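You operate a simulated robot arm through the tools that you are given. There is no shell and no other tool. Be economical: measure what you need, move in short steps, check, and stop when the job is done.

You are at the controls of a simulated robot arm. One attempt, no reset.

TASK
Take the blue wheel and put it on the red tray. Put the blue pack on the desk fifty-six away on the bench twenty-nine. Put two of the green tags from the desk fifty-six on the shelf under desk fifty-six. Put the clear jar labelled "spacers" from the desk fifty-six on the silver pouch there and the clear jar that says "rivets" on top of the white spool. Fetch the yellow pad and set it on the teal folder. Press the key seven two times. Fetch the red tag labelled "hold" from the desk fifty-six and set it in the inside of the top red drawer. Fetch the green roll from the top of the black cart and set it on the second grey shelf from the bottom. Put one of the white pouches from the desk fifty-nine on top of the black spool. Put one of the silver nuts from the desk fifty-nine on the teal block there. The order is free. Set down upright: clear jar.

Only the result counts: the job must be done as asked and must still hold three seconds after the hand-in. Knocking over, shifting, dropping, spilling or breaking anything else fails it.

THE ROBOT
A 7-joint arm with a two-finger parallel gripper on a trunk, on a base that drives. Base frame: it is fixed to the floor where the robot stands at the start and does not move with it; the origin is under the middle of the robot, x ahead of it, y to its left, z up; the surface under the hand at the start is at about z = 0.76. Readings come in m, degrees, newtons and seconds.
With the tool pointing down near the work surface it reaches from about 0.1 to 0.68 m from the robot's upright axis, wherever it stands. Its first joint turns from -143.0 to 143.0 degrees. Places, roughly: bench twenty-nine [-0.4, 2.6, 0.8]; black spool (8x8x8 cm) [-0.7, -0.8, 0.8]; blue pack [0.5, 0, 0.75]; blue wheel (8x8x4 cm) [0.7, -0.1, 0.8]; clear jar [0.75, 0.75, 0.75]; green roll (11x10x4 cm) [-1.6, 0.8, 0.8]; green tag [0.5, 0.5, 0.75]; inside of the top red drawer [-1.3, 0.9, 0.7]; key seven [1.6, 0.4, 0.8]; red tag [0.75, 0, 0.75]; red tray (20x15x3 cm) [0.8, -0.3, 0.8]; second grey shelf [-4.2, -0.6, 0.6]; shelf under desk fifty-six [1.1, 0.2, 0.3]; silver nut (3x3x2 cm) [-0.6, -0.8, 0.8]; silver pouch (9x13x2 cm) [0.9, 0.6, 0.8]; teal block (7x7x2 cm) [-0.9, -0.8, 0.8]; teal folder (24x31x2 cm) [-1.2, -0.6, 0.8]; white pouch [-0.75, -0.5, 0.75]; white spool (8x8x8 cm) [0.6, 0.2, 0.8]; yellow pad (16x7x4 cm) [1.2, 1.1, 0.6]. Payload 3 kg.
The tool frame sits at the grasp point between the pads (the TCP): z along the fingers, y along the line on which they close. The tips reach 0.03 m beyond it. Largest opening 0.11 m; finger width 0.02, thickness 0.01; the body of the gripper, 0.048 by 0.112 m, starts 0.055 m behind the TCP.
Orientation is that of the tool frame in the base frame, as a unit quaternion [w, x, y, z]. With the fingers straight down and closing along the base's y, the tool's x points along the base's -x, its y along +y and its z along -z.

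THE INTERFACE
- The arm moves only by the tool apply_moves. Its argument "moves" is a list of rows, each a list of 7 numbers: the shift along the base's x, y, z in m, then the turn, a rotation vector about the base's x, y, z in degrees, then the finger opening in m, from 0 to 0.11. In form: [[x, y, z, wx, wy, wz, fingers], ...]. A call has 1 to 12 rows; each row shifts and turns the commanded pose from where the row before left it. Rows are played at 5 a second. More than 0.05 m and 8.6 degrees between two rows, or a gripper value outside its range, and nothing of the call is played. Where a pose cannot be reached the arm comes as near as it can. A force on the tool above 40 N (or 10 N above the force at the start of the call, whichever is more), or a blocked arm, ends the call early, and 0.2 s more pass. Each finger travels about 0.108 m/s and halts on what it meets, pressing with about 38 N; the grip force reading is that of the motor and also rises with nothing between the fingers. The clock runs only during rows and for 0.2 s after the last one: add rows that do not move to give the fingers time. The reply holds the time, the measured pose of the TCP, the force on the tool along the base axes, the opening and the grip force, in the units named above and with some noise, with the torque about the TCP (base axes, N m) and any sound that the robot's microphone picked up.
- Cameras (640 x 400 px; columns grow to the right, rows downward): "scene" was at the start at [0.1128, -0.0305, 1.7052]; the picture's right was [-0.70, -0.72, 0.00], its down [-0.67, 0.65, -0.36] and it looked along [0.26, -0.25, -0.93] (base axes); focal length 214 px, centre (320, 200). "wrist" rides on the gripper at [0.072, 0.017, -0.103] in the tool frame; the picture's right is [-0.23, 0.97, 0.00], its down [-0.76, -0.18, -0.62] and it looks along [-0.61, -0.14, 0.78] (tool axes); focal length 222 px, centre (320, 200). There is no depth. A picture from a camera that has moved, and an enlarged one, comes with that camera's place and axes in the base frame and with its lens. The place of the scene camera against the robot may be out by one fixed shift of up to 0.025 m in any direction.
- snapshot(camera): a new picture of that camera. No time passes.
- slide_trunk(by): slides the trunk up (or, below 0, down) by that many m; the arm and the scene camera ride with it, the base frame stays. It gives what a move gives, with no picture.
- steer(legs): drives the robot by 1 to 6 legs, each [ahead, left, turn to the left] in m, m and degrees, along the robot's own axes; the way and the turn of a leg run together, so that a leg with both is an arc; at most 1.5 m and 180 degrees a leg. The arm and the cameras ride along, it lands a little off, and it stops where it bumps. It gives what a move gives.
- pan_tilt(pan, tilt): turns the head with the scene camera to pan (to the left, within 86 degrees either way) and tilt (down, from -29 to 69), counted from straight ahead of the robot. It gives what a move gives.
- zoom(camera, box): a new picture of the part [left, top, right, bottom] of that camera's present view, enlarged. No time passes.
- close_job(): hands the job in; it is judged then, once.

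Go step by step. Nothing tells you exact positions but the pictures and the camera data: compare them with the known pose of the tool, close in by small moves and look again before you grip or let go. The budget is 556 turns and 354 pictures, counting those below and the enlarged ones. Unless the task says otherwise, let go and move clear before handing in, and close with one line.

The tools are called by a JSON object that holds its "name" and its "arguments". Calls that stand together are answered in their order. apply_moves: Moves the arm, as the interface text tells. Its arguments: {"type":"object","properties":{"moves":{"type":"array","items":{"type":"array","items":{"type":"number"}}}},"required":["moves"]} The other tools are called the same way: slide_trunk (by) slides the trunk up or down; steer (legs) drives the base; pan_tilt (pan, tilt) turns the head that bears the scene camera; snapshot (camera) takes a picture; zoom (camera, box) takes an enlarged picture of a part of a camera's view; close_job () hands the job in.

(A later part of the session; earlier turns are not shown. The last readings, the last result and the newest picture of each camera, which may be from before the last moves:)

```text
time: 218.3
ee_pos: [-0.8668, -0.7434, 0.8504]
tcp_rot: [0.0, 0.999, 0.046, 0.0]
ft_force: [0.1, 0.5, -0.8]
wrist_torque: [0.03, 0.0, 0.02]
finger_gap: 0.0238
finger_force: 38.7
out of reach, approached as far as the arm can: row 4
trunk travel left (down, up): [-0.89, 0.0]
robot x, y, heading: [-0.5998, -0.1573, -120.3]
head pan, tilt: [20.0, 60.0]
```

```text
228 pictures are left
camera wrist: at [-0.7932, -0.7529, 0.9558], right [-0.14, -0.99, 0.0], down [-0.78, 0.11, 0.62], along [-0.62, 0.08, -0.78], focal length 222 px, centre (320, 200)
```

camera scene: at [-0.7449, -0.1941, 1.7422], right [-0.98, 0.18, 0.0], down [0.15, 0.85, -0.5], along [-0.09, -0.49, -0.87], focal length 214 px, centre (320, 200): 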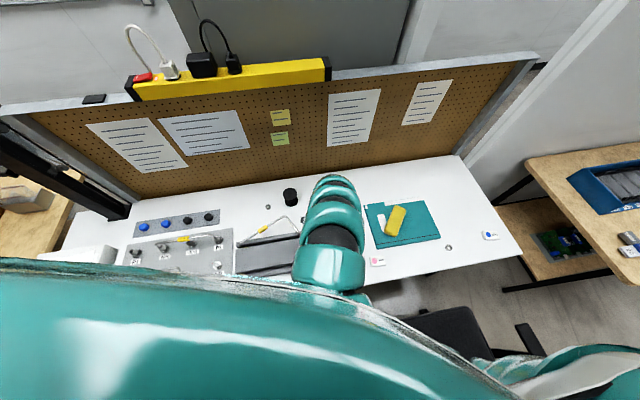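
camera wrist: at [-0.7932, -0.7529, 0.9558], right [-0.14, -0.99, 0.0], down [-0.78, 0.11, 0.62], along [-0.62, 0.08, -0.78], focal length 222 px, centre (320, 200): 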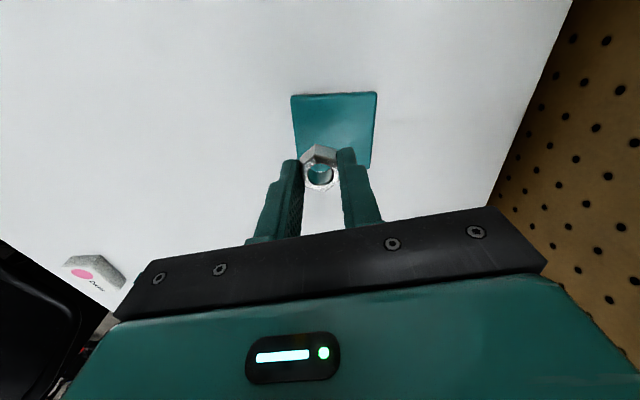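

{"name": "steer", "arguments": {"legs": [[0.014, 0.01, 0]]}}

{"name": "slide_trunk", "arguments": {"by": -0.03}}

{"name": "snapshot", "arguments": {"camera": "wrist"}}

```text
time: 219.1
ee_pos: [-0.8648, -0.7584, 0.851]
tcp_rot: [-0.001, 0.999, 0.046, 0.001]
ft_force: [-0.9, 0.5, -0.1]
wrist_torque: [-0.01, 0.01, 0.0]
finger_gap: 0.0237
finger_force: 37.9
trunk travel left (down, up): [-0.89, 0.0]
robot x, y, heading: [-0.5983, -0.1732, -120.1]
head pan, tilt: [20.0, 60.0]
```

```text
time: 219.9
ee_pos: [-0.8649, -0.7595, 0.8201]
tcp_rot: [0.001, 0.999, 0.045, -0.001]
ft_force: [0.9, 0.2, 0.4]
wrist_torque: [-0.01, -0.02, 0.01]
finger_gap: 0.0237
finger_force: 37.6
trunk travel left (down, up): [-0.86, 0.03]
robot x, y, heading: [-0.5956, -0.1725, -120.3]
head pan, tilt: [20.0, 60.0]
```

```text
227 pictures are left
camera wrist: at [-0.7922, -0.7685, 0.9265], right [-0.14, -0.99, 0.0], down [-0.78, 0.11, 0.62], along [-0.62, 0.08, -0.78], focal length 222 px, centre (320, 200)
```

wrist: 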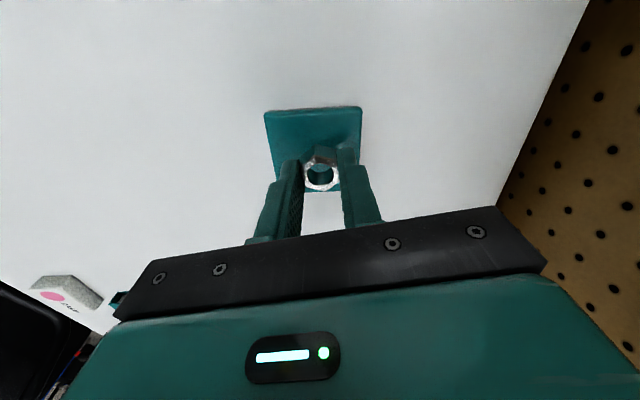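

{"name": "slide_trunk", "arguments": {"by": -0.008}}

{"name": "slide_trunk", "arguments": {"by": -0.005}}

```text
time: 220.4
ee_pos: [-0.8653, -0.7579, 0.8124]
tcp_rot: [0.001, 0.999, 0.046, 0.001]
ft_force: [-0.1, -0.4, -0.1]
wrist_torque: [-0.02, 0.03, 0.03]
finger_gap: 0.0236
finger_force: 37.9
trunk travel left (down, up): [-0.852, 0.038]
robot x, y, heading: [-0.5992, -0.1709, -120.3]
head pan, tilt: [20.0, 60.0]
```

```text
time: 221.0
ee_pos: [-0.8653, -0.7586, 0.8082]
tcp_rot: [-0.001, 0.999, 0.045, 0.0]
ft_force: [-1.1, 0.1, -0.2]
wrist_torque: [-0.01, 0.0, -0.02]
finger_gap: 0.0239
finger_force: 38.5
trunk travel left (down, up): [-0.847, 0.043]
robot x, y, heading: [-0.5959, -0.1786, -120.4]
head pan, tilt: [20.0, 60.0]
```

{"name": "slide_trunk", "arguments": {"by": -0.004}}

{"name": "snapshot", "arguments": {"camera": "wrist"}}

```text
time: 221.5
ee_pos: [-0.8669, -0.7596, 0.8064]
tcp_rot: [0.002, 0.999, 0.046, 0.0]
ft_force: [0.1, 0.5, 17.6]
wrist_torque: [-0.02, 0.01, -0.02]
finger_gap: 0.024
finger_force: 38.0
trunk travel left (down, up): [-0.843, 0.047]
robot x, y, heading: [-0.5979, -0.1688, -120.1]
head pan, tilt: [20.0, 60.0]
```

```text
226 pictures are left
camera wrist: at [-0.7921, -0.7689, 0.9114], right [-0.14, -0.99, 0.0], down [-0.77, 0.11, 0.62], along [-0.62, 0.08, -0.78], focal length 222 px, centre (320, 200)
```

wrist: 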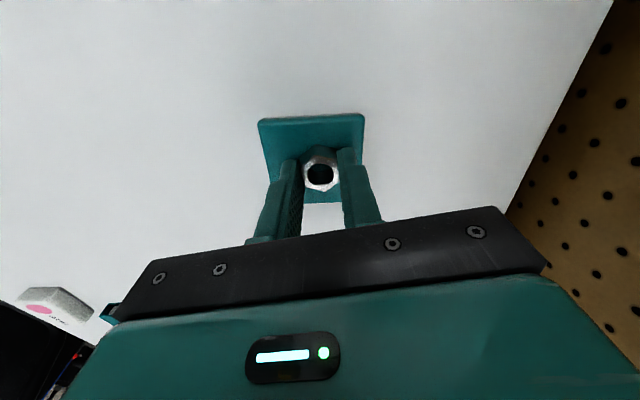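

{"name": "apply_moves", "arguments": {"moves": [[0, 0, 0.0, 0, 0, 0, 0.03], [0, 0, 0, 0, 0, 0, 0.05], [0, 0, 0, 0, 0, 0, 0.06]]}}

{"name": "slide_trunk", "arguments": {"by": 0.047}}

{"name": "snapshot", "arguments": {"camera": "wrist"}}

```text
time: 222.3
ee_pos: [-0.8651, -0.7588, 0.8031]
tcp_rot: [0.0, 0.999, 0.046, 0.0]
ft_force: [0.2, 0.4, 0.0]
wrist_torque: [-0.02, 0.01, 0.01]
finger_gap: 0.0597
finger_force: 0.0
trunk travel left (down, up): [-0.843, 0.047]
robot x, y, heading: [-0.5952, -0.1758, -120.3]
head pan, tilt: [20.0, 60.0]
```

```text
time: 223.2
ee_pos: [-0.8659, -0.7584, 0.8496]
tcp_rot: [0.0, 0.999, 0.046, 0.001]
ft_force: [0.0, -0.2, 0.5]
wrist_torque: [0.01, 0.02, 0.0]
finger_gap: 0.0599
finger_force: 0.2
trunk travel left (down, up): [-0.89, 0.0]
robot x, y, heading: [-0.598, -0.1728, -120.3]
head pan, tilt: [20.0, 60.0]
```

```text
225 pictures are left
camera wrist: at [-0.7922, -0.7689, 0.956], right [-0.14, -0.99, 0.0], down [-0.78, 0.11, 0.62], along [-0.62, 0.08, -0.78], focal length 222 px, centre (320, 200)
```

wrist: 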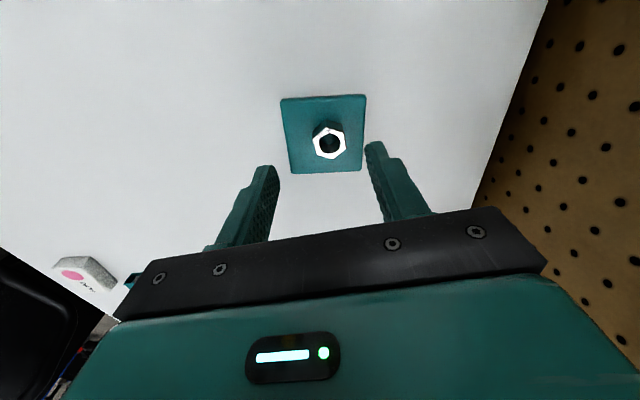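

Desk 59 items are done. I rotate the hand back, lift, and back out toward the black cart.

{"name": "apply_moves", "arguments": {"moves": [[0.01, 0.02, 0.03, 0, 0, 8.5, 0.08], [0.01, 0.02, 0.01, 0, 0, 8.5, 0.08], [0.01, 0.02, 0, 0, 0, 8.5, 0.08], [0, 0.01, 0, 0, 0, 8.5, 0.08], [0, 0, 0, 0, 0, 8.5, 0.08], [0, 0, 0, 0, 0, 8.5, 0.08], [0, 0, 0, 0, 0, 4, 0.08]]}}

{"name": "steer", "arguments": {"legs": [[-0.35, 0, 0], [-0.6, 0.3, 0], [0, 0, -60]]}}

{"name": "pan_tilt", "arguments": {"pan": 0, "tilt": 35}}

{"name": "snapshot", "arguments": {"camera": "scene"}}

```text
time: 224.8
ee_pos: [-0.8362, -0.688, 0.8916]
tcp_rot: [-0.001, 0.864, 0.503, 0.001]
ft_force: [-0.7, 0.1, 0.3]
wrist_torque: [-0.02, 0.05, 0.01]
finger_gap: 0.0801
finger_force: 0.1
trunk travel left (down, up): [-0.89, 0.0]
robot x, y, heading: [-0.5967, -0.1759, -120.6]
head pan, tilt: [20.0, 60.0]
```

```text
time: 233.0
ee_pos: [-0.4235, 0.4389, 0.8903]
tcp_rot: [0.0, 1.0, 0.012, 0.001]
ft_force: [-1.6, -0.7, 0.6]
wrist_torque: [0.02, 0.0, -0.02]
finger_gap: 0.0799
finger_force: 0.1
trunk travel left (down, up): [-0.89, 0.0]
robot x, y, heading: [0.1373, 0.4977, -179.2]
head pan, tilt: [20.0, 60.0]
```

```text
time: 233.9
ee_pos: [-0.4231, 0.4399, 0.8915]
tcp_rot: [0.0, 1.0, 0.013, 0.001]
ft_force: [-0.2, 0.4, 0.2]
wrist_torque: [0.0, -0.01, 0.0]
finger_gap: 0.08
finger_force: 0.1
trunk travel left (down, up): [-0.89, 0.0]
robot x, y, heading: [0.1391, 0.5003, -179.4]
head pan, tilt: [0.0, 35.0]
```

```text
224 pictures are left
camera scene: at [-0.036, 0.5075, 1.8019], right [-0.01, 1.0, 0.0], down [0.57, 0.01, -0.82], along [-0.82, -0.01, -0.57], focal length 214 px, centre (320, 200)
```

scene: 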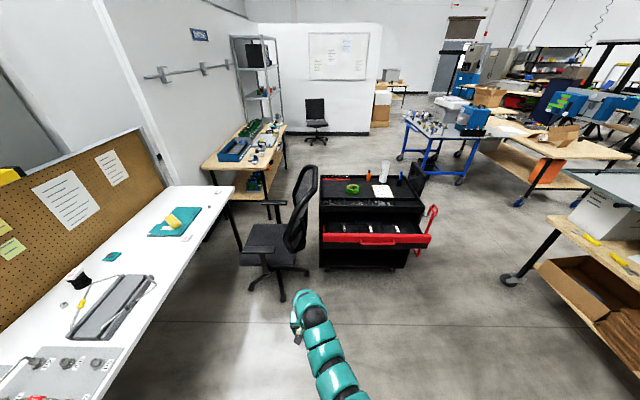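

The cart's back side looks open; I drive around the north side of the cart to its west side.

{"name": "steer", "arguments": {"legs": [[0, -1.25, -0.6], [1.25, 0, 0], [1.2, 0, 0]]}}

{"name": "pan_tilt", "arguments": {"pan": 60, "tilt": 35}}

{"name": "snapshot", "arguments": {"camera": "scene"}}

```text
time: 251.9
ee_pos: [-2.9013, 1.636, 0.8908]
tcp_rot: [0.0, 1.0, 0.022, 0.001]
ft_force: [-0.5, 0.8, -0.2]
wrist_torque: [0.02, -0.02, -0.01]
finger_gap: 0.0802
finger_force: 0.1
trunk travel left (down, up): [-0.89, 0.0]
robot x, y, heading: [-2.3398, 1.7105, -178.0]
head pan, tilt: [0.0, 35.0]
```

```text
time: 253.2
ee_pos: [-2.9018, 1.6363, 0.8918]
tcp_rot: [0.0, 1.0, 0.022, 0.002]
ft_force: [0.3, 0.2, 0.8]
wrist_torque: [-0.03, 0.02, 0.01]
finger_gap: 0.0798
finger_force: 0.1
trunk travel left (down, up): [-0.89, 0.0]
robot x, y, heading: [-2.3379, 1.713, -177.9]
head pan, tilt: [60.0, 35.0]
```

```text
223 pictures are left
camera scene: at [-2.4685, 1.6378, 1.802], right [-0.88, 0.47, 0.0], down [0.27, 0.51, -0.82], along [-0.39, -0.72, -0.57], focal length 214 px, centre (320, 200)
```

scene: 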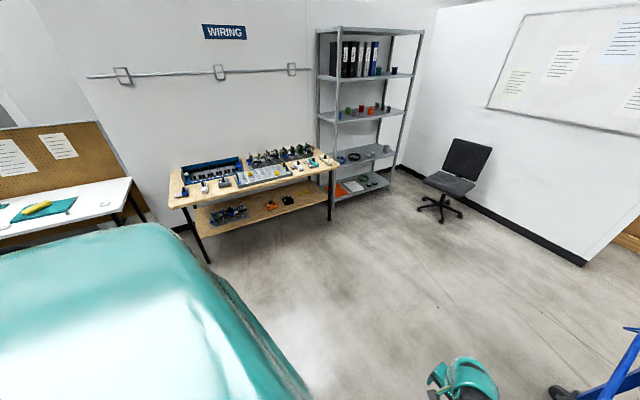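

{"name": "steer", "arguments": {"legs": [[0, 0.9, -2], [0, 0, 175]]}}

{"name": "pan_tilt", "arguments": {"pan": 0, "tilt": 45}}

{"name": "snapshot", "arguments": {"camera": "scene"}}

{"name": "snapshot", "arguments": {"camera": "wrist"}}

```text
time: 265.0
ee_pos: [-1.7636, 0.7745, 0.8894]
tcp_rot: [-0.001, 0.069, 0.998, 0.001]
ft_force: [0.5, -0.6, -0.1]
wrist_torque: [0.0, 0.03, -0.02]
finger_gap: 0.08
finger_force: 0.0
trunk travel left (down, up): [-0.89, 0.0]
robot x, y, heading: [-2.3277, 0.8074, -8.6]
head pan, tilt: [60.0, 35.0]
```

```text
time: 266.3
ee_pos: [-1.764, 0.777, 0.8907]
tcp_rot: [0.0, 0.069, 0.998, 0.0]
ft_force: [-0.5, 0.4, -0.4]
wrist_torque: [0.01, 0.0, 0.02]
finger_gap: 0.0799
finger_force: 0.0
trunk travel left (down, up): [-0.89, 0.0]
robot x, y, heading: [-2.3295, 0.8054, -8.9]
head pan, tilt: [0.0, 45.0]
```

```text
222 pictures are left
camera scene: at [-2.1768, 0.7915, 1.7872], right [-0.15, -0.99, 0.0], down [-0.7, 0.1, -0.71], along [0.7, -0.1, -0.71], focal length 214 px, centre (320, 200)
```

scene: 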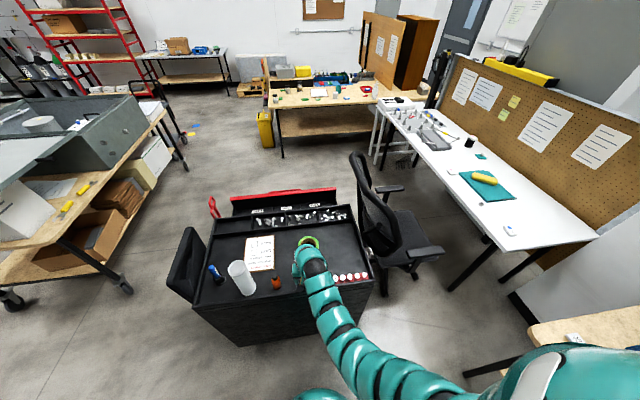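

```text
221 pictures are left
camera wrist: at [-1.8328, 0.8026, 0.9961], right [0.36, 0.93, 0.0], down [0.73, -0.28, 0.62], along [0.58, -0.22, -0.78], focal length 222 px, centre (320, 200)
```

wrist: 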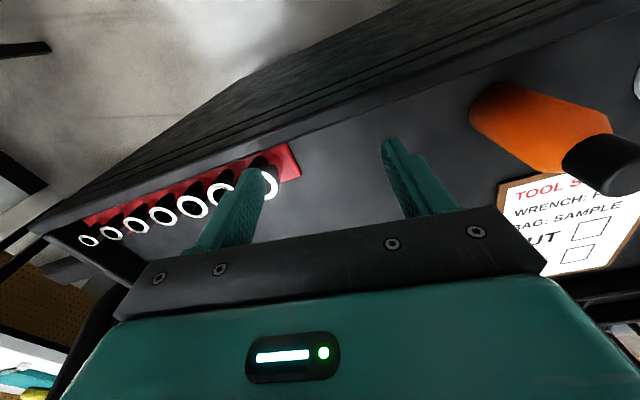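

{"name": "apply_moves", "arguments": {"moves": [[0.0, 0.0, 0.03, 0, 0, 0, 0.11], [0.02, 0.0, 0.02, 0, 0, 0, 0.11]]}}

{"name": "steer", "arguments": {"legs": [[0.1, 0, 0]]}}

{"name": "snapshot", "arguments": {"camera": "wrist"}}

{"name": "snapshot", "arguments": {"camera": "scene"}}

```text
time: 266.9
ee_pos: [-1.7418, 0.7757, 0.9405]
tcp_rot: [-0.002, 0.069, 0.998, 0.0]
ft_force: [0.6, -0.6, -0.4]
wrist_torque: [0.04, 0.04, 0.05]
finger_gap: 0.1101
finger_force: 0.0
trunk travel left (down, up): [-0.89, 0.0]
robot x, y, heading: [-2.3235, 0.8102, -8.5]
head pan, tilt: [0.0, 45.0]
```

```text
time: 268.1
ee_pos: [-1.6421, 0.7626, 0.9396]
tcp_rot: [-0.002, 0.068, 0.998, 0.001]
ft_force: [0.5, 0.2, 0.8]
wrist_torque: [0.01, -0.03, 0.01]
finger_gap: 0.1099
finger_force: 0.1
trunk travel left (down, up): [-0.89, 0.0]
robot x, y, heading: [-2.2262, 0.7925, -8.3]
head pan, tilt: [0.0, 45.0]
```

```text
220 pictures are left
camera wrist: at [-1.7113, 0.7881, 1.0458], right [0.36, 0.93, 0.0], down [0.73, -0.28, 0.62], along [0.58, -0.22, -0.78], focal length 222 px, centre (320, 200)
```

wrist: 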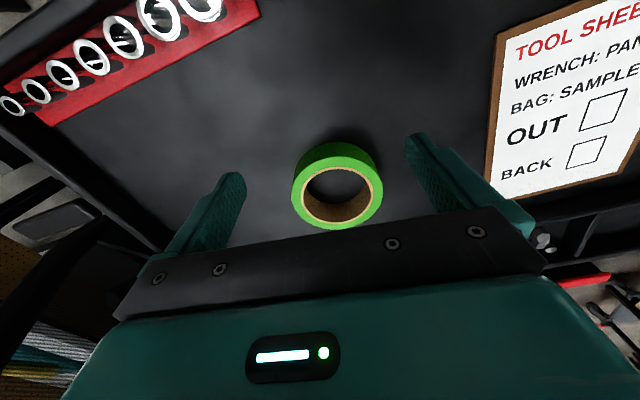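

```text
219 pictures are left
camera scene: at [-2.0758, 0.7769, 1.7871], right [-0.15, -0.99, 0.0], down [-0.7, 0.1, -0.71], along [0.7, -0.1, -0.71], focal length 214 px, centre (320, 200)
```

scene: 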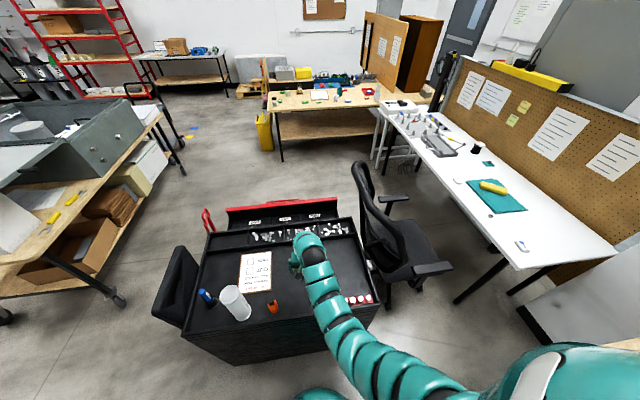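

Green roll found at about [-1.56, 0.75]. I will grip its ring wall with the hand pitched ~40°, so it can later slide into the shelf; pitch now and look.

{"name": "apply_moves", "arguments": {"moves": [[-0.01, 0.01, 0.0, -1.11, -7.92, 0, 0.05], [-0.01, 0.01, 0.0, -1.11, -7.92, 0, 0.05], [-0.01, 0.01, 0.0, -1.11, -7.92, 0, 0.05], [-0.01, 0.0, 0.0, -1.11, -7.92, 0, 0.05], [-0.01, 0, 0.0, -1.11, -7.92, 0, 0.05]]}}

{"name": "snapshot", "arguments": {"camera": "wrist"}}

{"name": "snapshot", "arguments": {"camera": "scene"}}

```text
time: 269.3
ee_pos: [-1.6944, 0.7913, 0.9421]
tcp_rot: [0.343, 0.063, 0.937, -0.024]
ft_force: [0.5, 0.3, -0.6]
wrist_torque: [-0.03, -0.02, 0.01]
finger_gap: 0.0501
finger_force: 0.1
trunk travel left (down, up): [-0.89, 0.0]
robot x, y, heading: [-2.2304, 0.793, -8.7]
head pan, tilt: [0.0, 45.0]
```

```text
218 pictures are left
camera wrist: at [-1.8124, 0.8245, 0.9765], right [0.3, 0.94, 0.14], down [0.15, -0.2, 0.97], along [0.94, -0.27, -0.21], focal length 222 px, centre (320, 200)
```

wrist: 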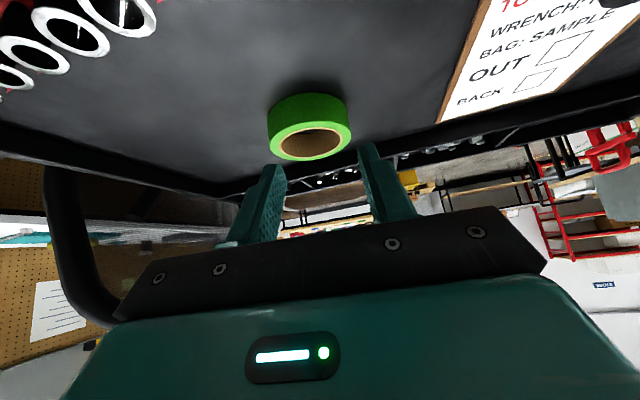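

```text
217 pictures are left
camera scene: at [-2.0786, 0.777, 1.7873], right [-0.15, -0.99, 0.0], down [-0.7, 0.1, -0.71], along [0.7, -0.1, -0.71], focal length 214 px, centre (320, 200)
```

scene: 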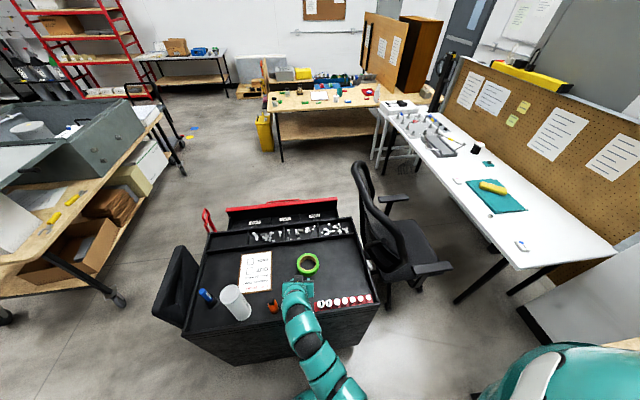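

{"name": "apply_moves", "arguments": {"moves": [[0.04, 0.01, 0.0, 0, 0, 0, 0.05], [0.02, 0.0, -0.025, 0, 0, 0, 0.05], [0.02, 0.0, -0.025, 0, 0, 0, 0.05], [0.022, -0.002, -0.022, 0, 0, 0, 0.05], [0, 0, 0, 0, 0, 0, 0.05]]}}

{"name": "snapshot", "arguments": {"camera": "wrist"}}

{"name": "zoom", "arguments": {"camera": "scene", "box": [250, 230, 370, 310]}}

```text
time: 270.5
ee_pos: [-1.5882, 0.799, 0.8696]
tcp_rot: [0.34, 0.063, 0.938, -0.024]
ft_force: [-0.1, 0.1, 0.4]
wrist_torque: [-0.05, -0.01, 0.01]
finger_gap: 0.0501
finger_force: 0.1
trunk travel left (down, up): [-0.89, 0.0]
robot x, y, heading: [-2.2344, 0.7899, -8.2]
head pan, tilt: [0.0, 45.0]
```

```text
216 pictures are left
camera wrist: at [-1.7065, 0.8319, 0.9037], right [0.3, 0.94, 0.14], down [0.16, -0.2, 0.97], along [0.94, -0.27, -0.21], focal length 222 px, centre (320, 200)
```

wrist: 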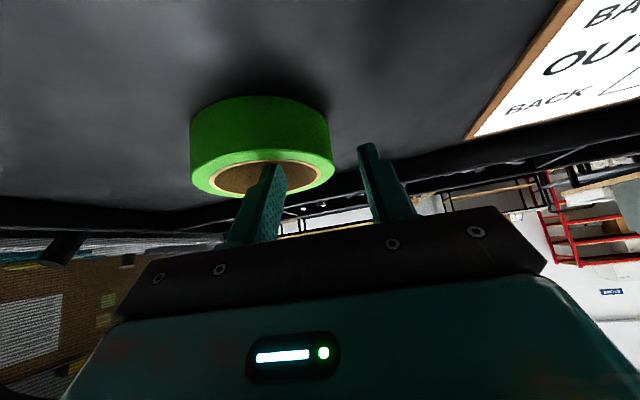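

```text
5.00 times, centred on (310, 270) of scene
camera zoom: at [-2.0779, 0.7772, 1.7873], right [-0.15, -0.99, 0.0], down [-0.7, 0.1, -0.71], along [0.7, -0.1, -0.71], focal length 1072 px, centre (370, -150)
```

zoom: 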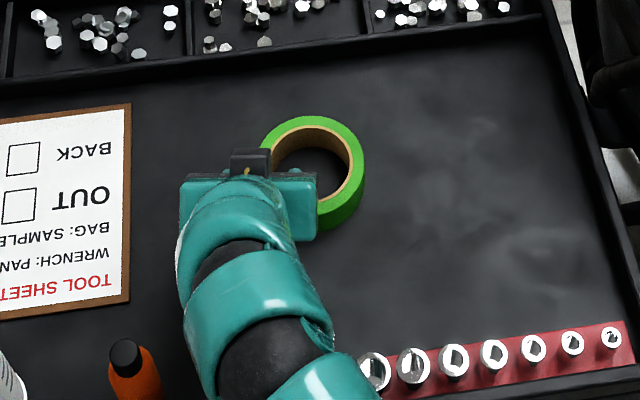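

{"name": "apply_moves", "arguments": {"moves": [[0.011, -0.001, -0.016, 0, 0, 0, 0.05], [0.011, -0.001, -0.013, 0, 0, 0, 0.05], [0, 0, 0, 0, 0, 0, 0.05]]}}

{"name": "snapshot", "arguments": {"camera": "wrist"}}

```text
time: 271.3
ee_pos: [-1.5668, 0.7956, 0.8408]
tcp_rot: [0.341, 0.063, 0.938, -0.024]
ft_force: [-0.8, 0.0, 0.7]
wrist_torque: [-0.02, -0.02, 0.03]
finger_gap: 0.0503
finger_force: 0.0
trunk travel left (down, up): [-0.89, 0.0]
robot x, y, heading: [-2.2303, 0.7926, -8.7]
head pan, tilt: [0.0, 45.0]
```

```text
214 pictures are left
camera wrist: at [-1.685, 0.8293, 0.8752], right [0.3, 0.94, 0.14], down [0.16, -0.2, 0.97], along [0.94, -0.27, -0.21], focal length 222 px, centre (320, 200)
```

wrist: 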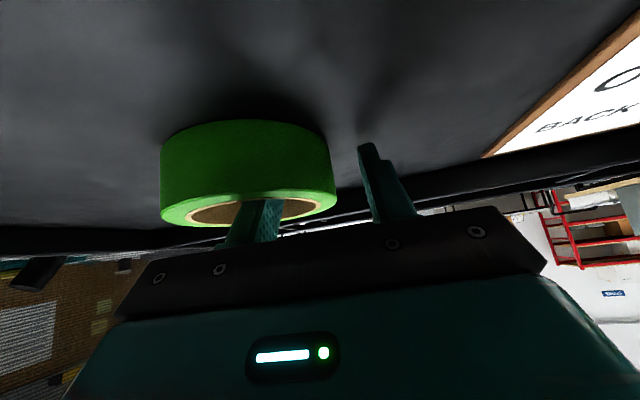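

{"name": "apply_moves", "arguments": {"moves": [[0.002, 0, -0.003, 0, 0, 0, 0.05], [0, 0, 0, 0, 0, 0, 0.02], [0, 0, 0, 0, 0, 0, 0.0], [0, 0, 0, 0, 0, 0, 0.0], [0, 0, 0.015, 0, 0, 0, 0.0], [0, 0, 0.03, 0, 0, 0, 0.0], [0, 0, 0.03, 0, 0, 0, 0.0]]}}

{"name": "snapshot", "arguments": {"camera": "wrist"}}

```text
time: 272.9
ee_pos: [-1.5673, 0.7977, 0.9111]
tcp_rot: [0.34, 0.063, 0.938, -0.024]
ft_force: [-0.5, 0.3, -1.8]
wrist_torque: [0.02, 0.0, -0.01]
finger_gap: 0.0179
finger_force: 38.2
trunk travel left (down, up): [-0.89, 0.0]
robot x, y, heading: [-2.2281, 0.7918, -8.4]
head pan, tilt: [0.0, 45.0]
```

```text
213 pictures are left
camera wrist: at [-1.6843, 0.8308, 0.9462], right [0.3, 0.94, 0.14], down [0.16, -0.2, 0.97], along [0.94, -0.27, -0.21], focal length 222 px, centre (320, 200)
```

wrist: 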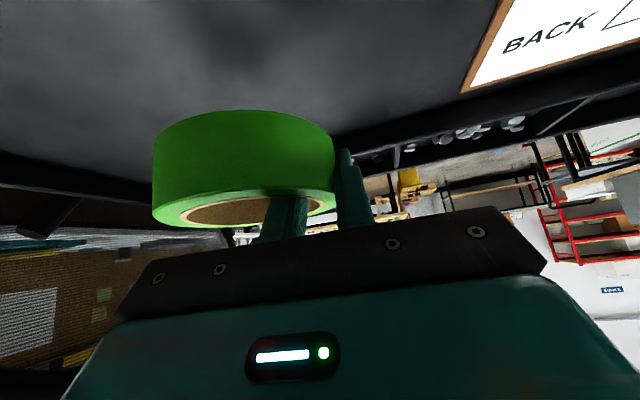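

Roll held. I back off and drive to the grey shelf, facing it from the north.

{"name": "steer", "arguments": {"legs": [[-0.5, 0, 0], [0, 0, -81.5], [0, -1.4, 0]]}}

{"name": "pan_tilt", "arguments": {"pan": 0, "tilt": 35}}

{"name": "snapshot", "arguments": {"camera": "scene"}}

```text
time: 285.9
ee_pos: [-4.0181, 0.2166, 0.9117]
tcp_rot: [0.241, 0.665, 0.665, -0.242]
ft_force: [-0.3, -0.4, -0.3]
wrist_torque: [0.02, -0.06, 0.01]
finger_gap: 0.0174
finger_force: 38.0
trunk travel left (down, up): [-0.89, 0.0]
robot x, y, heading: [-4.1123, 0.8765, -90.7]
head pan, tilt: [0.0, 45.0]
```

```text
time: 286.6
ee_pos: [-4.0184, 0.2177, 0.9112]
tcp_rot: [0.24, 0.665, 0.665, -0.242]
ft_force: [-0.2, 0.1, -1.0]
wrist_torque: [0.0, -0.06, -0.02]
finger_gap: 0.0176
finger_force: 37.2
trunk travel left (down, up): [-0.89, 0.0]
robot x, y, heading: [-4.1172, 0.8742, -90.6]
head pan, tilt: [0.0, 35.0]
```

```text
212 pictures are left
camera scene: at [-4.1229, 0.7151, 1.802], right [-1.0, 0.01, 0.0], down [0.01, 0.57, -0.82], along [-0.01, -0.82, -0.57], focal length 214 px, centre (320, 200)
```

scene: 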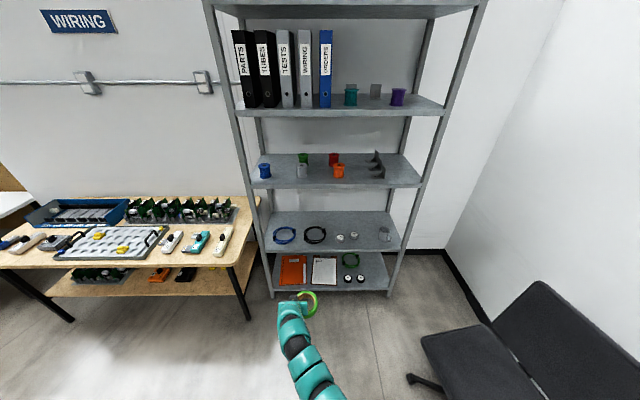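

{"name": "zoom", "arguments": {"camera": "scene", "box": [255, 195, 415, 295]}}

```text
4.00 times, centred on (335, 245) of scene
camera zoom: at [-4.1229, 0.7151, 1.802], right [-1.0, 0.01, 0.0], down [0.01, 0.57, -0.82], along [-0.01, -0.82, -0.57], focal length 858 px, centre (260, 20)
```

zoom: 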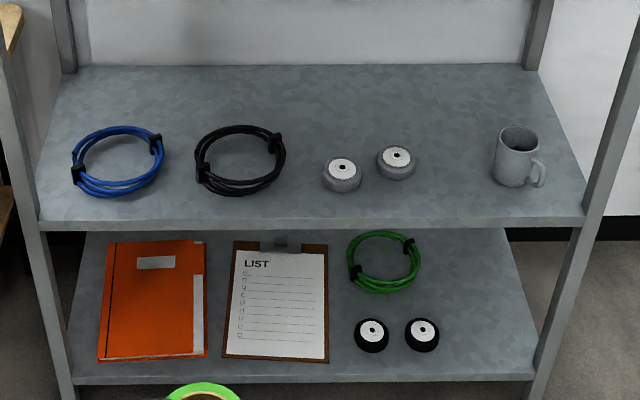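

Shelf 2 (z≈0.6) has free space behind the wheels/mug. I line up, lower the trunk and go in step by step.

{"name": "steer", "arguments": {"legs": [[0, -0.25, 0.6]]}}

{"name": "slide_trunk", "arguments": {"by": -0.2}}

{"name": "steer", "arguments": {"legs": [[0.5, 0, 0]]}}

{"name": "snapshot", "arguments": {"camera": "scene"}}

{"name": "snapshot", "arguments": {"camera": "wrist"}}

```text
time: 288.4
ee_pos: [-4.2615, 0.2209, 0.9113]
tcp_rot: [0.242, 0.662, 0.667, -0.241]
ft_force: [-0.7, 0.0, -1.3]
wrist_torque: [-0.02, -0.05, 0.0]
finger_gap: 0.0173
finger_force: 38.2
trunk travel left (down, up): [-0.89, 0.0]
robot x, y, heading: [-4.3623, 0.8738, -90.2]
head pan, tilt: [0.0, 35.0]
```

```text
time: 290.6
ee_pos: [-4.2617, 0.221, 0.7109]
tcp_rot: [0.242, 0.662, 0.668, -0.241]
ft_force: [-0.2, -0.5, -0.3]
wrist_torque: [-0.02, -0.02, -0.05]
finger_gap: 0.0171
finger_force: 38.2
trunk travel left (down, up): [-0.69, 0.2]
robot x, y, heading: [-4.361, 0.8765, -90.0]
head pan, tilt: [0.0, 35.0]
```

```text
time: 293.5
ee_pos: [-4.2579, -0.2788, 0.7115]
tcp_rot: [0.242, 0.66, 0.669, -0.241]
ft_force: [-0.7, 0.0, -1.0]
wrist_torque: [0.01, -0.05, 0.01]
finger_gap: 0.0172
finger_force: 37.6
trunk travel left (down, up): [-0.69, 0.2]
robot x, y, heading: [-4.3591, 0.3778, -89.5]
head pan, tilt: [0.0, 35.0]
```

```text
210 pictures are left
camera scene: at [-4.3688, 0.2173, 1.6019], right [-1.0, 0.0, 0.0], down [0.0, 0.57, -0.82], along [0.0, -0.82, -0.57], focal length 214 px, centre (320, 200)
```

scene: 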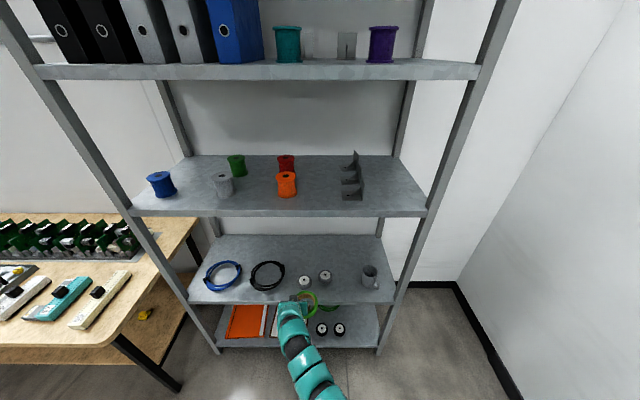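

```text
209 pictures are left
camera wrist: at [-4.2417, -0.1564, 0.7459], right [0.98, -0.16, 0.14], down [-0.17, -0.19, 0.97], along [-0.13, -0.97, -0.21], focal length 222 px, centre (320, 200)
```

wrist: 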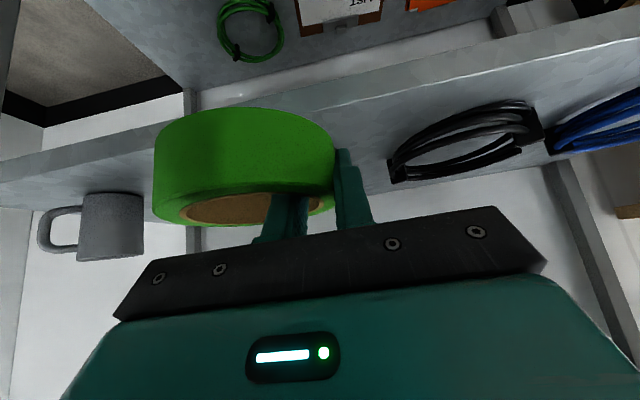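

{"name": "zoom", "arguments": {"camera": "scene", "box": [180, 220, 420, 370]}}

```text
2.67 times, centred on (300, 295) of scene
camera zoom: at [-4.3688, 0.2173, 1.6019], right [-1.0, 0.0, 0.0], down [0.0, 0.57, -0.82], along [0.0, -0.82, -0.57], focal length 572 px, centre (373, -53)
```

zoom: 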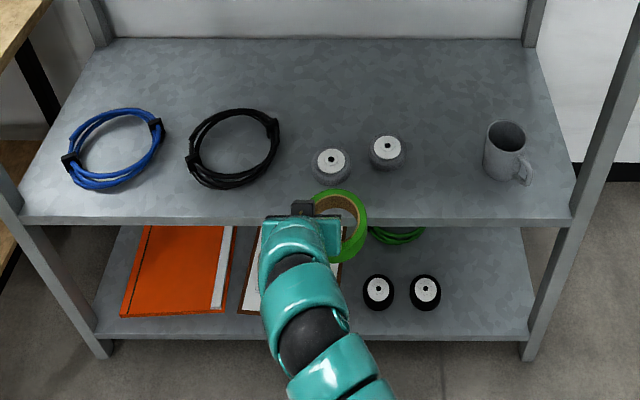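

{"name": "slide_trunk", "arguments": {"by": 0.06}}

{"name": "steer", "arguments": {"legs": [[0.2, -0.05, -0.4]]}}

{"name": "snapshot", "arguments": {"camera": "wrist"}}

{"name": "snapshot", "arguments": {"camera": "scene"}}

```text
time: 294.5
ee_pos: [-4.2572, -0.2769, 0.7714]
tcp_rot: [0.241, 0.66, 0.67, -0.24]
ft_force: [0.2, 0.0, -0.9]
wrist_torque: [-0.02, -0.04, 0.01]
finger_gap: 0.0175
finger_force: 38.3
trunk travel left (down, up): [-0.75, 0.14]
robot x, y, heading: [-4.3607, 0.3777, -89.8]
head pan, tilt: [0.0, 35.0]
```

```text
time: 296.1
ee_pos: [-4.3122, -0.4777, 0.7712]
tcp_rot: [0.241, 0.662, 0.667, -0.241]
ft_force: [0.4, 0.3, -0.3]
wrist_torque: [0.02, -0.03, -0.01]
finger_gap: 0.0172
finger_force: 37.9
trunk travel left (down, up): [-0.75, 0.14]
robot x, y, heading: [-4.4148, 0.1802, -90.1]
head pan, tilt: [0.0, 35.0]
```

```text
207 pictures are left
camera wrist: at [-4.2959, -0.3562, 0.8057], right [0.98, -0.17, 0.14], down [-0.17, -0.19, 0.97], along [-0.14, -0.97, -0.21], focal length 222 px, centre (320, 200)
```

wrist: 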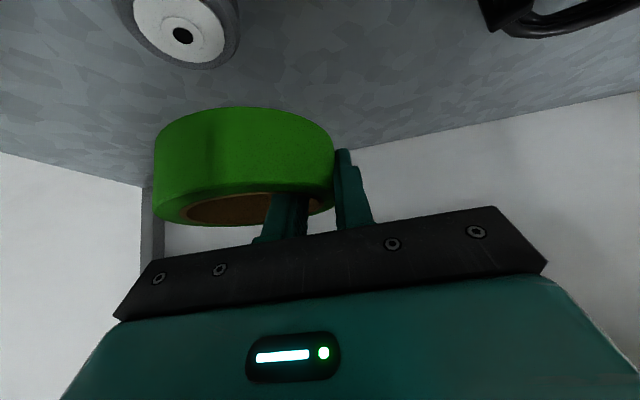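

```text
206 pictures are left
camera scene: at [-4.4203, 0.0181, 1.6618], right [-1.0, 0.0, 0.0], down [0.0, 0.57, -0.82], along [0.0, -0.82, -0.57], focal length 214 px, centre (320, 200)
```

scene: 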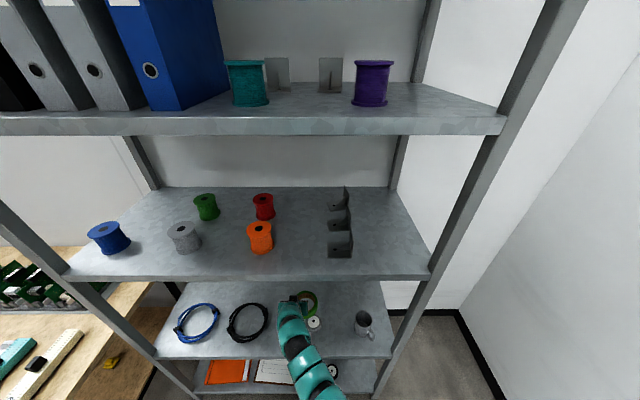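

{"name": "steer", "arguments": {"legs": [[0.16, 0, 0]]}}

{"name": "snapshot", "arguments": {"camera": "wrist"}}

{"name": "snapshot", "arguments": {"camera": "scene"}}

```text
time: 297.6
ee_pos: [-4.3121, -0.6371, 0.7709]
tcp_rot: [0.24, 0.663, 0.667, -0.241]
ft_force: [-0.1, 0.0, -0.8]
wrist_torque: [0.03, -0.05, 0.01]
finger_gap: 0.0173
finger_force: 38.1
trunk travel left (down, up): [-0.75, 0.14]
robot x, y, heading: [-4.4135, 0.017, -90.4]
head pan, tilt: [0.0, 35.0]
```

```text
205 pictures are left
camera wrist: at [-4.2965, -0.5162, 0.8056], right [0.98, -0.17, 0.14], down [-0.17, -0.19, 0.97], along [-0.14, -0.97, -0.21], focal length 222 px, centre (320, 200)
```

wrist: 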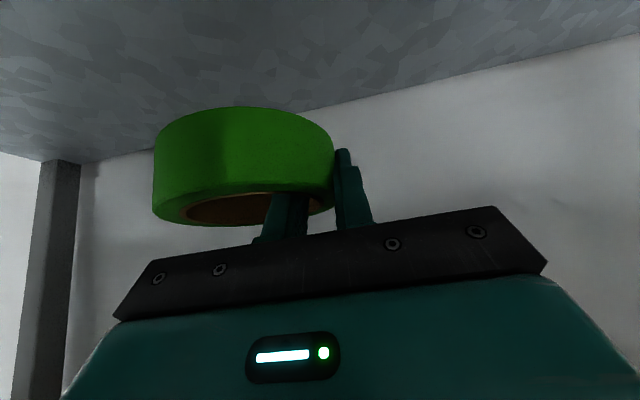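

```text
204 pictures are left
camera scene: at [-4.4206, -0.1419, 1.6618], right [-1.0, 0.0, 0.0], down [0.0, 0.57, -0.82], along [0.0, -0.82, -0.57], focal length 214 px, centre (320, 200)
```

scene: 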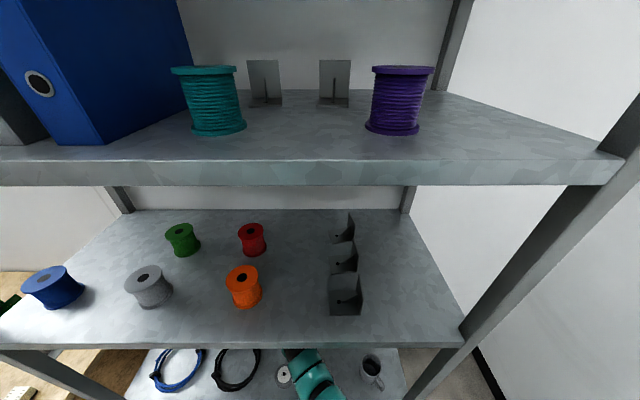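

{"name": "slide_trunk", "arguments": {"by": -0.08}}

{"name": "snapshot", "arguments": {"camera": "wrist"}}

{"name": "zoom", "arguments": {"camera": "scene", "box": [200, 270, 480, 400]}}

```text
time: 298.7
ee_pos: [-4.3125, -0.6378, 0.6907]
tcp_rot: [0.241, 0.663, 0.667, -0.241]
ft_force: [-0.5, 0.8, -1.4]
wrist_torque: [0.0, -0.04, 0.02]
finger_gap: 0.0172
finger_force: 38.3
trunk travel left (down, up): [-0.67, 0.22]
robot x, y, heading: [-4.412, 0.0181, -90.3]
head pan, tilt: [0.0, 35.0]
```

```text
203 pictures are left
camera wrist: at [-4.2965, -0.5154, 0.7262], right [0.98, -0.17, 0.14], down [-0.17, -0.19, 0.97], along [-0.14, -0.97, -0.21], focal length 222 px, centre (320, 200)
```

wrist: 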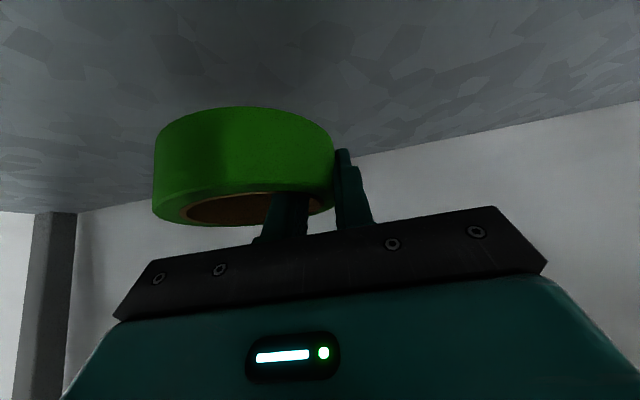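

```text
2.29 times, centred on (340, 335) of scene
camera zoom: at [-4.4206, -0.1402, 1.582], right [-1.0, 0.0, 0.0], down [0.0, 0.57, -0.82], along [0.0, -0.82, -0.57], focal length 490 px, centre (274, -109)
```

zoom: 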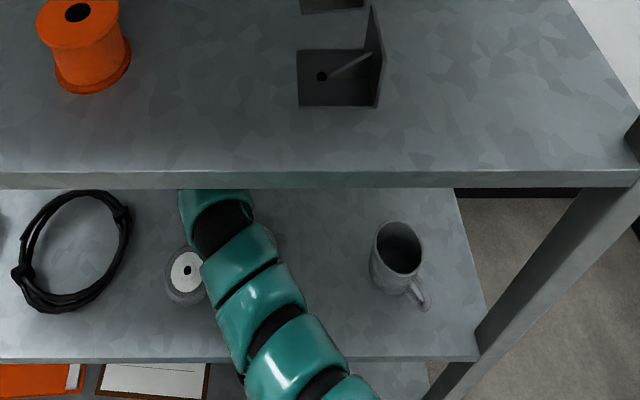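

{"name": "slide_trunk", "arguments": {"by": -0.03}}

{"name": "slide_trunk", "arguments": {"by": -0.01}}

{"name": "snapshot", "arguments": {"camera": "wrist"}}

```text
time: 299.5
ee_pos: [-4.3141, -0.6377, 0.6617]
tcp_rot: [0.241, 0.662, 0.667, -0.241]
ft_force: [-0.3, 0.3, -0.3]
wrist_torque: [-0.01, -0.03, 0.01]
finger_gap: 0.0172
finger_force: 38.5
trunk travel left (down, up): [-0.64, 0.25]
robot x, y, heading: [-4.4086, 0.0208, -90.2]
head pan, tilt: [0.0, 35.0]
```

```text
time: 300.1
ee_pos: [-4.3132, -0.6387, 0.6521]
tcp_rot: [0.241, 0.663, 0.666, -0.242]
ft_force: [-1.0, -0.1, 2.6]
wrist_torque: [0.15, 0.1, -0.05]
finger_gap: 0.0172
finger_force: 38.6
trunk travel left (down, up): [-0.63, 0.26]
robot x, y, heading: [-4.4115, 0.0198, -90.2]
head pan, tilt: [0.0, 35.0]
```

```text
201 pictures are left
camera wrist: at [-4.2965, -0.5155, 0.6865], right [0.98, -0.17, 0.14], down [-0.17, -0.18, 0.97], along [-0.14, -0.97, -0.21], focal length 222 px, centre (320, 200)
```

wrist: 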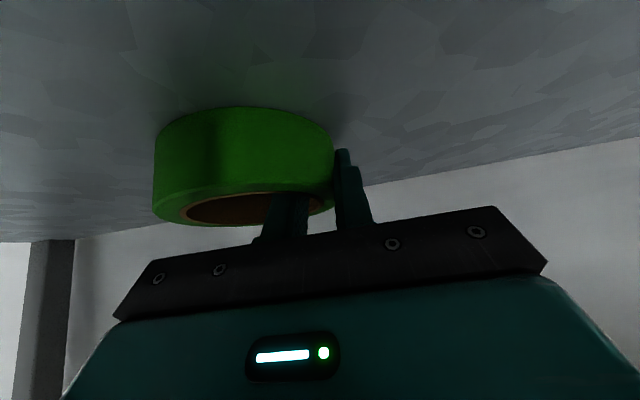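

Contact is starting (2.6 N); a bit more, then release.

{"name": "slide_trunk", "arguments": {"by": -0.003}}

{"name": "apply_moves", "arguments": {"moves": [[0, 0, 0, 0, 0, 0, 0.025], [0, 0, 0, 0, 0, 0, 0.035], [0, 0, 0, 0, 0, 0, 0.035], [0, 0, 0, 0, 0, 0, 0.035]]}}

{"name": "snapshot", "arguments": {"camera": "wrist"}}

```text
time: 300.6
ee_pos: [-4.3132, -0.6372, 0.6518]
tcp_rot: [0.244, 0.661, 0.666, -0.243]
ft_force: [0.2, 3.3, 21.3]
wrist_torque: [1.06, 0.72, -0.16]
finger_gap: 0.0173
finger_force: 37.8
trunk travel left (down, up): [-0.627, 0.263]
robot x, y, heading: [-4.4147, 0.0188, -90.1]
head pan, tilt: [0.0, 35.0]
```

```text
time: 301.6
ee_pos: [-4.3135, -0.6369, 0.6496]
tcp_rot: [0.243, 0.662, 0.666, -0.242]
ft_force: [-7.5, 3.4, 11.2]
wrist_torque: [0.01, 0.06, -0.02]
finger_gap: 0.0314
finger_force: 0.1
trunk travel left (down, up): [-0.627, 0.263]
robot x, y, heading: [-4.4166, 0.023, -90.2]
head pan, tilt: [0.0, 35.0]
```

```text
200 pictures are left
camera wrist: at [-4.2972, -0.515, 0.6838], right [0.98, -0.17, 0.14], down [-0.17, -0.18, 0.97], along [-0.14, -0.97, -0.21], focal length 222 px, centre (320, 200)
```

wrist: 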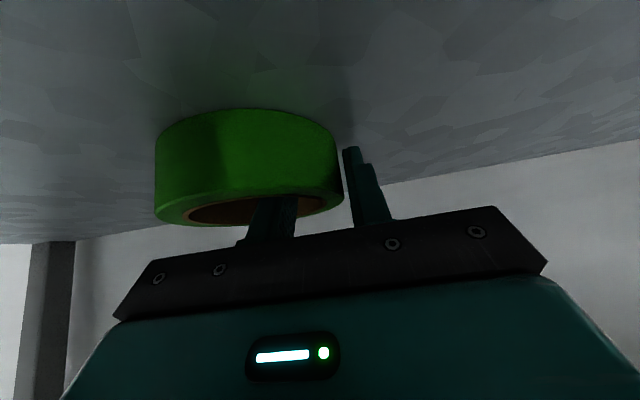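

{"name": "slide_trunk", "arguments": {"by": 0.006}}

{"name": "apply_moves", "arguments": {"moves": [[0, 0, 0, 0, 0, 0, 0.035], [0, 0, 0, 0, 0, 0, 0.035]]}}

```text
time: 302.1
ee_pos: [-4.3124, -0.6371, 0.6538]
tcp_rot: [0.241, 0.662, 0.667, -0.241]
ft_force: [-0.6, 0.3, -0.1]
wrist_torque: [0.02, 0.02, -0.03]
finger_gap: 0.035
finger_force: 0.0
trunk travel left (down, up): [-0.633, 0.257]
robot x, y, heading: [-4.4122, 0.0158, -90.1]
head pan, tilt: [0.0, 35.0]
```

```text
time: 302.7
ee_pos: [-4.3135, -0.637, 0.655]
tcp_rot: [0.241, 0.662, 0.667, -0.242]
ft_force: [-0.4, 0.8, 0.0]
wrist_torque: [-0.02, -0.02, 0.0]
finger_gap: 0.035
finger_force: 0.1
trunk travel left (down, up): [-0.633, 0.257]
robot x, y, heading: [-4.4128, 0.0128, -90.2]
head pan, tilt: [0.0, 35.0]
```

{"name": "slide_trunk", "arguments": {"by": 0.03}}

{"name": "snapshot", "arguments": {"camera": "wrist"}}

```text
time: 303.5
ee_pos: [-4.3136, -0.6366, 0.6854]
tcp_rot: [0.24, 0.663, 0.667, -0.241]
ft_force: [-0.5, -0.4, 0.4]
wrist_torque: [0.0, -0.03, 0.0]
finger_gap: 0.0349
finger_force: 0.2
trunk travel left (down, up): [-0.663, 0.227]
robot x, y, heading: [-4.4134, 0.0178, -90.1]
head pan, tilt: [0.0, 35.0]
```

```text
199 pictures are left
camera wrist: at [-4.2966, -0.5154, 0.7192], right [0.98, -0.17, 0.14], down [-0.17, -0.19, 0.97], along [-0.14, -0.97, -0.21], focal length 222 px, centre (320, 200)
```

wrist: 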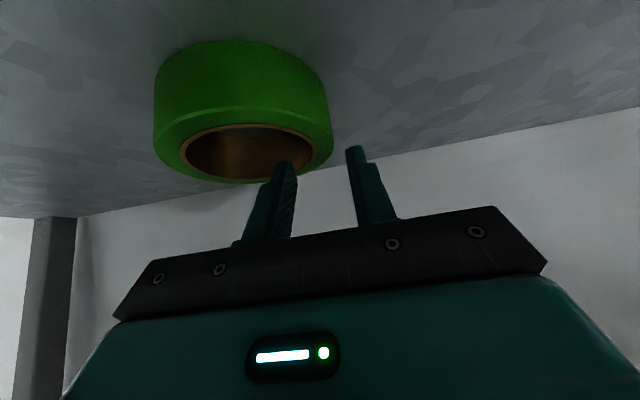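

Roll is on the shelf. Rise and back out.

{"name": "slide_trunk", "arguments": {"by": 0.08}}

{"name": "steer", "arguments": {"legs": [[-0.9, 0, 0]]}}

{"name": "snapshot", "arguments": {"camera": "scene"}}

```text
time: 304.6
ee_pos: [-4.3125, -0.6382, 0.764]
tcp_rot: [0.241, 0.662, 0.667, -0.242]
ft_force: [-0.4, 0.2, -0.1]
wrist_torque: [0.01, 0.01, 0.01]
finger_gap: 0.035
finger_force: 0.0
trunk travel left (down, up): [-0.743, 0.147]
robot x, y, heading: [-4.4137, 0.0195, -90.1]
head pan, tilt: [0.0, 35.0]
```

```text
time: 309.4
ee_pos: [-4.3105, 0.2758, 0.7649]
tcp_rot: [0.241, 0.664, 0.665, -0.242]
ft_force: [0.4, 0.3, -0.1]
wrist_torque: [-0.02, 0.01, 0.01]
finger_gap: 0.0351
finger_force: 0.1
trunk travel left (down, up): [-0.743, 0.147]
robot x, y, heading: [-4.4062, 0.9309, -90.6]
head pan, tilt: [0.0, 35.0]
```

```text
198 pictures are left
camera scene: at [-4.4157, 0.7718, 1.6551], right [-1.0, 0.01, 0.0], down [0.0, 0.57, -0.82], along [-0.01, -0.82, -0.57], focal length 214 px, centre (320, 200)
```

scene: 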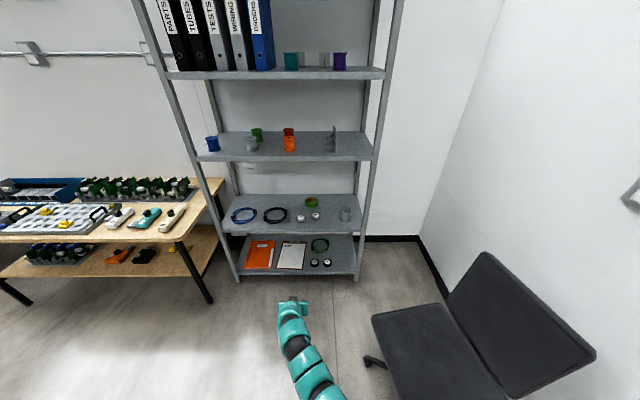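

{"name": "apply_moves", "arguments": {"moves": [[0, 0.02, 0, 8, 0, 0, 0.06], [0, 0.02, 0, 8, 0, 0, 0.06], [0, 0.02, 0, 8, 0, 0, 0.06], [0, 0.02, 0, 8, 0, 0, 0.06], [0, 0.02, 0, 8, 0, 0, 0.06]]}}

{"name": "slide_trunk", "arguments": {"by": 0.147}}

{"name": "steer", "arguments": {"legs": [[-0.78, 0, 0], [0, 1.4, 0], [0, 1.4, 0.6]]}}

```text
time: 310.6
ee_pos: [-4.3099, 0.374, 0.764]
tcp_rot: [0.0, 0.706, 0.708, 0.002]
ft_force: [-1.0, 0.3, -1.4]
wrist_torque: [-0.05, -0.01, -0.02]
finger_gap: 0.0598
finger_force: 0.1
trunk travel left (down, up): [-0.743, 0.147]
robot x, y, heading: [-4.4059, 0.9304, -90.3]
head pan, tilt: [0.0, 35.0]
```

```text
time: 312.4
ee_pos: [-4.3093, 0.3747, 0.911]
tcp_rot: [-0.002, 0.706, 0.708, 0.0]
ft_force: [0.1, 0.1, -0.2]
wrist_torque: [0.01, 0.01, 0.02]
finger_gap: 0.0598
finger_force: 0.0
trunk travel left (down, up): [-0.89, 0.0]
robot x, y, heading: [-4.4083, 0.9308, -90.6]
head pan, tilt: [0.0, 35.0]
```

```text
time: 318.9
ee_pos: [-3.9818, 1.1531, 0.9106]
tcp_rot: [0.0, 0.681, 0.732, 0.0]
ft_force: [0.7, -0.8, 0.6]
wrist_torque: [0.0, 0.01, 0.02]
finger_gap: 0.06
finger_force: 0.1
trunk travel left (down, up): [-0.89, 0.0]
robot x, y, heading: [-4.1212, 1.7039, -86.3]
head pan, tilt: [0.0, 35.0]
stopped in leg 2: the robot was blocked; the commanded pose is now the measured one
```

Blocked while driving; look around.

{"name": "pan_tilt", "arguments": {"pan": 80, "tilt": 50}}

{"name": "snapshot", "arguments": {"camera": "scene"}}

{"name": "pan_tilt", "arguments": {"pan": 86, "tilt": 20}}

{"name": "snapshot", "arguments": {"camera": "scene"}}

```text
time: 320.5
ee_pos: [-3.9821, 1.1541, 0.91]
tcp_rot: [-0.001, 0.681, 0.732, 0.0]
ft_force: [-0.3, 0.5, -0.4]
wrist_torque: [-0.03, 0.0, -0.01]
finger_gap: 0.0601
finger_force: 0.0
trunk travel left (down, up): [-0.89, 0.0]
robot x, y, heading: [-4.1165, 1.7038, -86.1]
head pan, tilt: [80.0, 50.0]
```

```text
197 pictures are left
camera scene: at [-4.0431, 1.6228, 1.7803], right [-0.11, -0.99, 0.0], down [-0.76, 0.09, -0.64], along [0.64, -0.07, -0.77], focal length 214 px, centre (320, 200)
```

scene: 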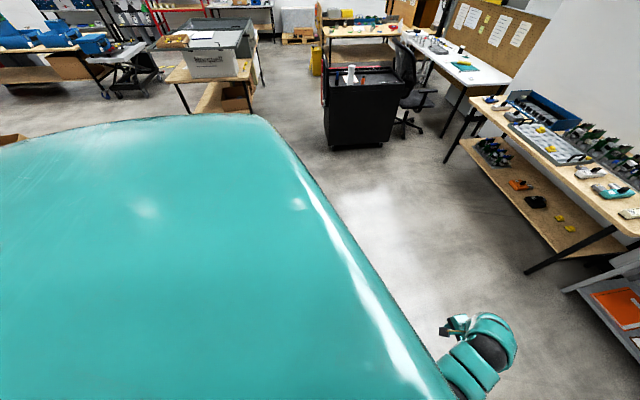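

```text
time: 321.4
ee_pos: [-3.9813, 1.1522, 0.9104]
tcp_rot: [-0.001, 0.681, 0.732, -0.001]
ft_force: [0.2, 0.2, 0.7]
wrist_torque: [0.02, -0.02, 0.0]
finger_gap: 0.0602
finger_force: 0.1
trunk travel left (down, up): [-0.89, 0.0]
robot x, y, heading: [-4.1195, 1.7018, -86.3]
head pan, tilt: [85.9, 20.0]
```

```text
196 pictures are left
camera scene: at [-4.0265, 1.6306, 1.8258], right [-0.01, -1.0, 0.0], down [-0.34, 0.0, -0.94], along [0.94, -0.01, -0.34], focal length 214 px, centre (320, 200)
```

scene: 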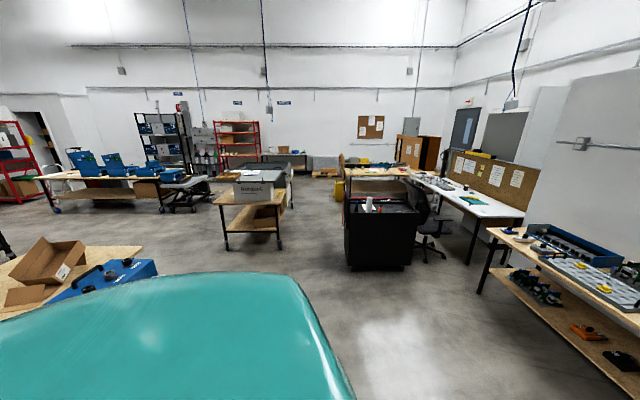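

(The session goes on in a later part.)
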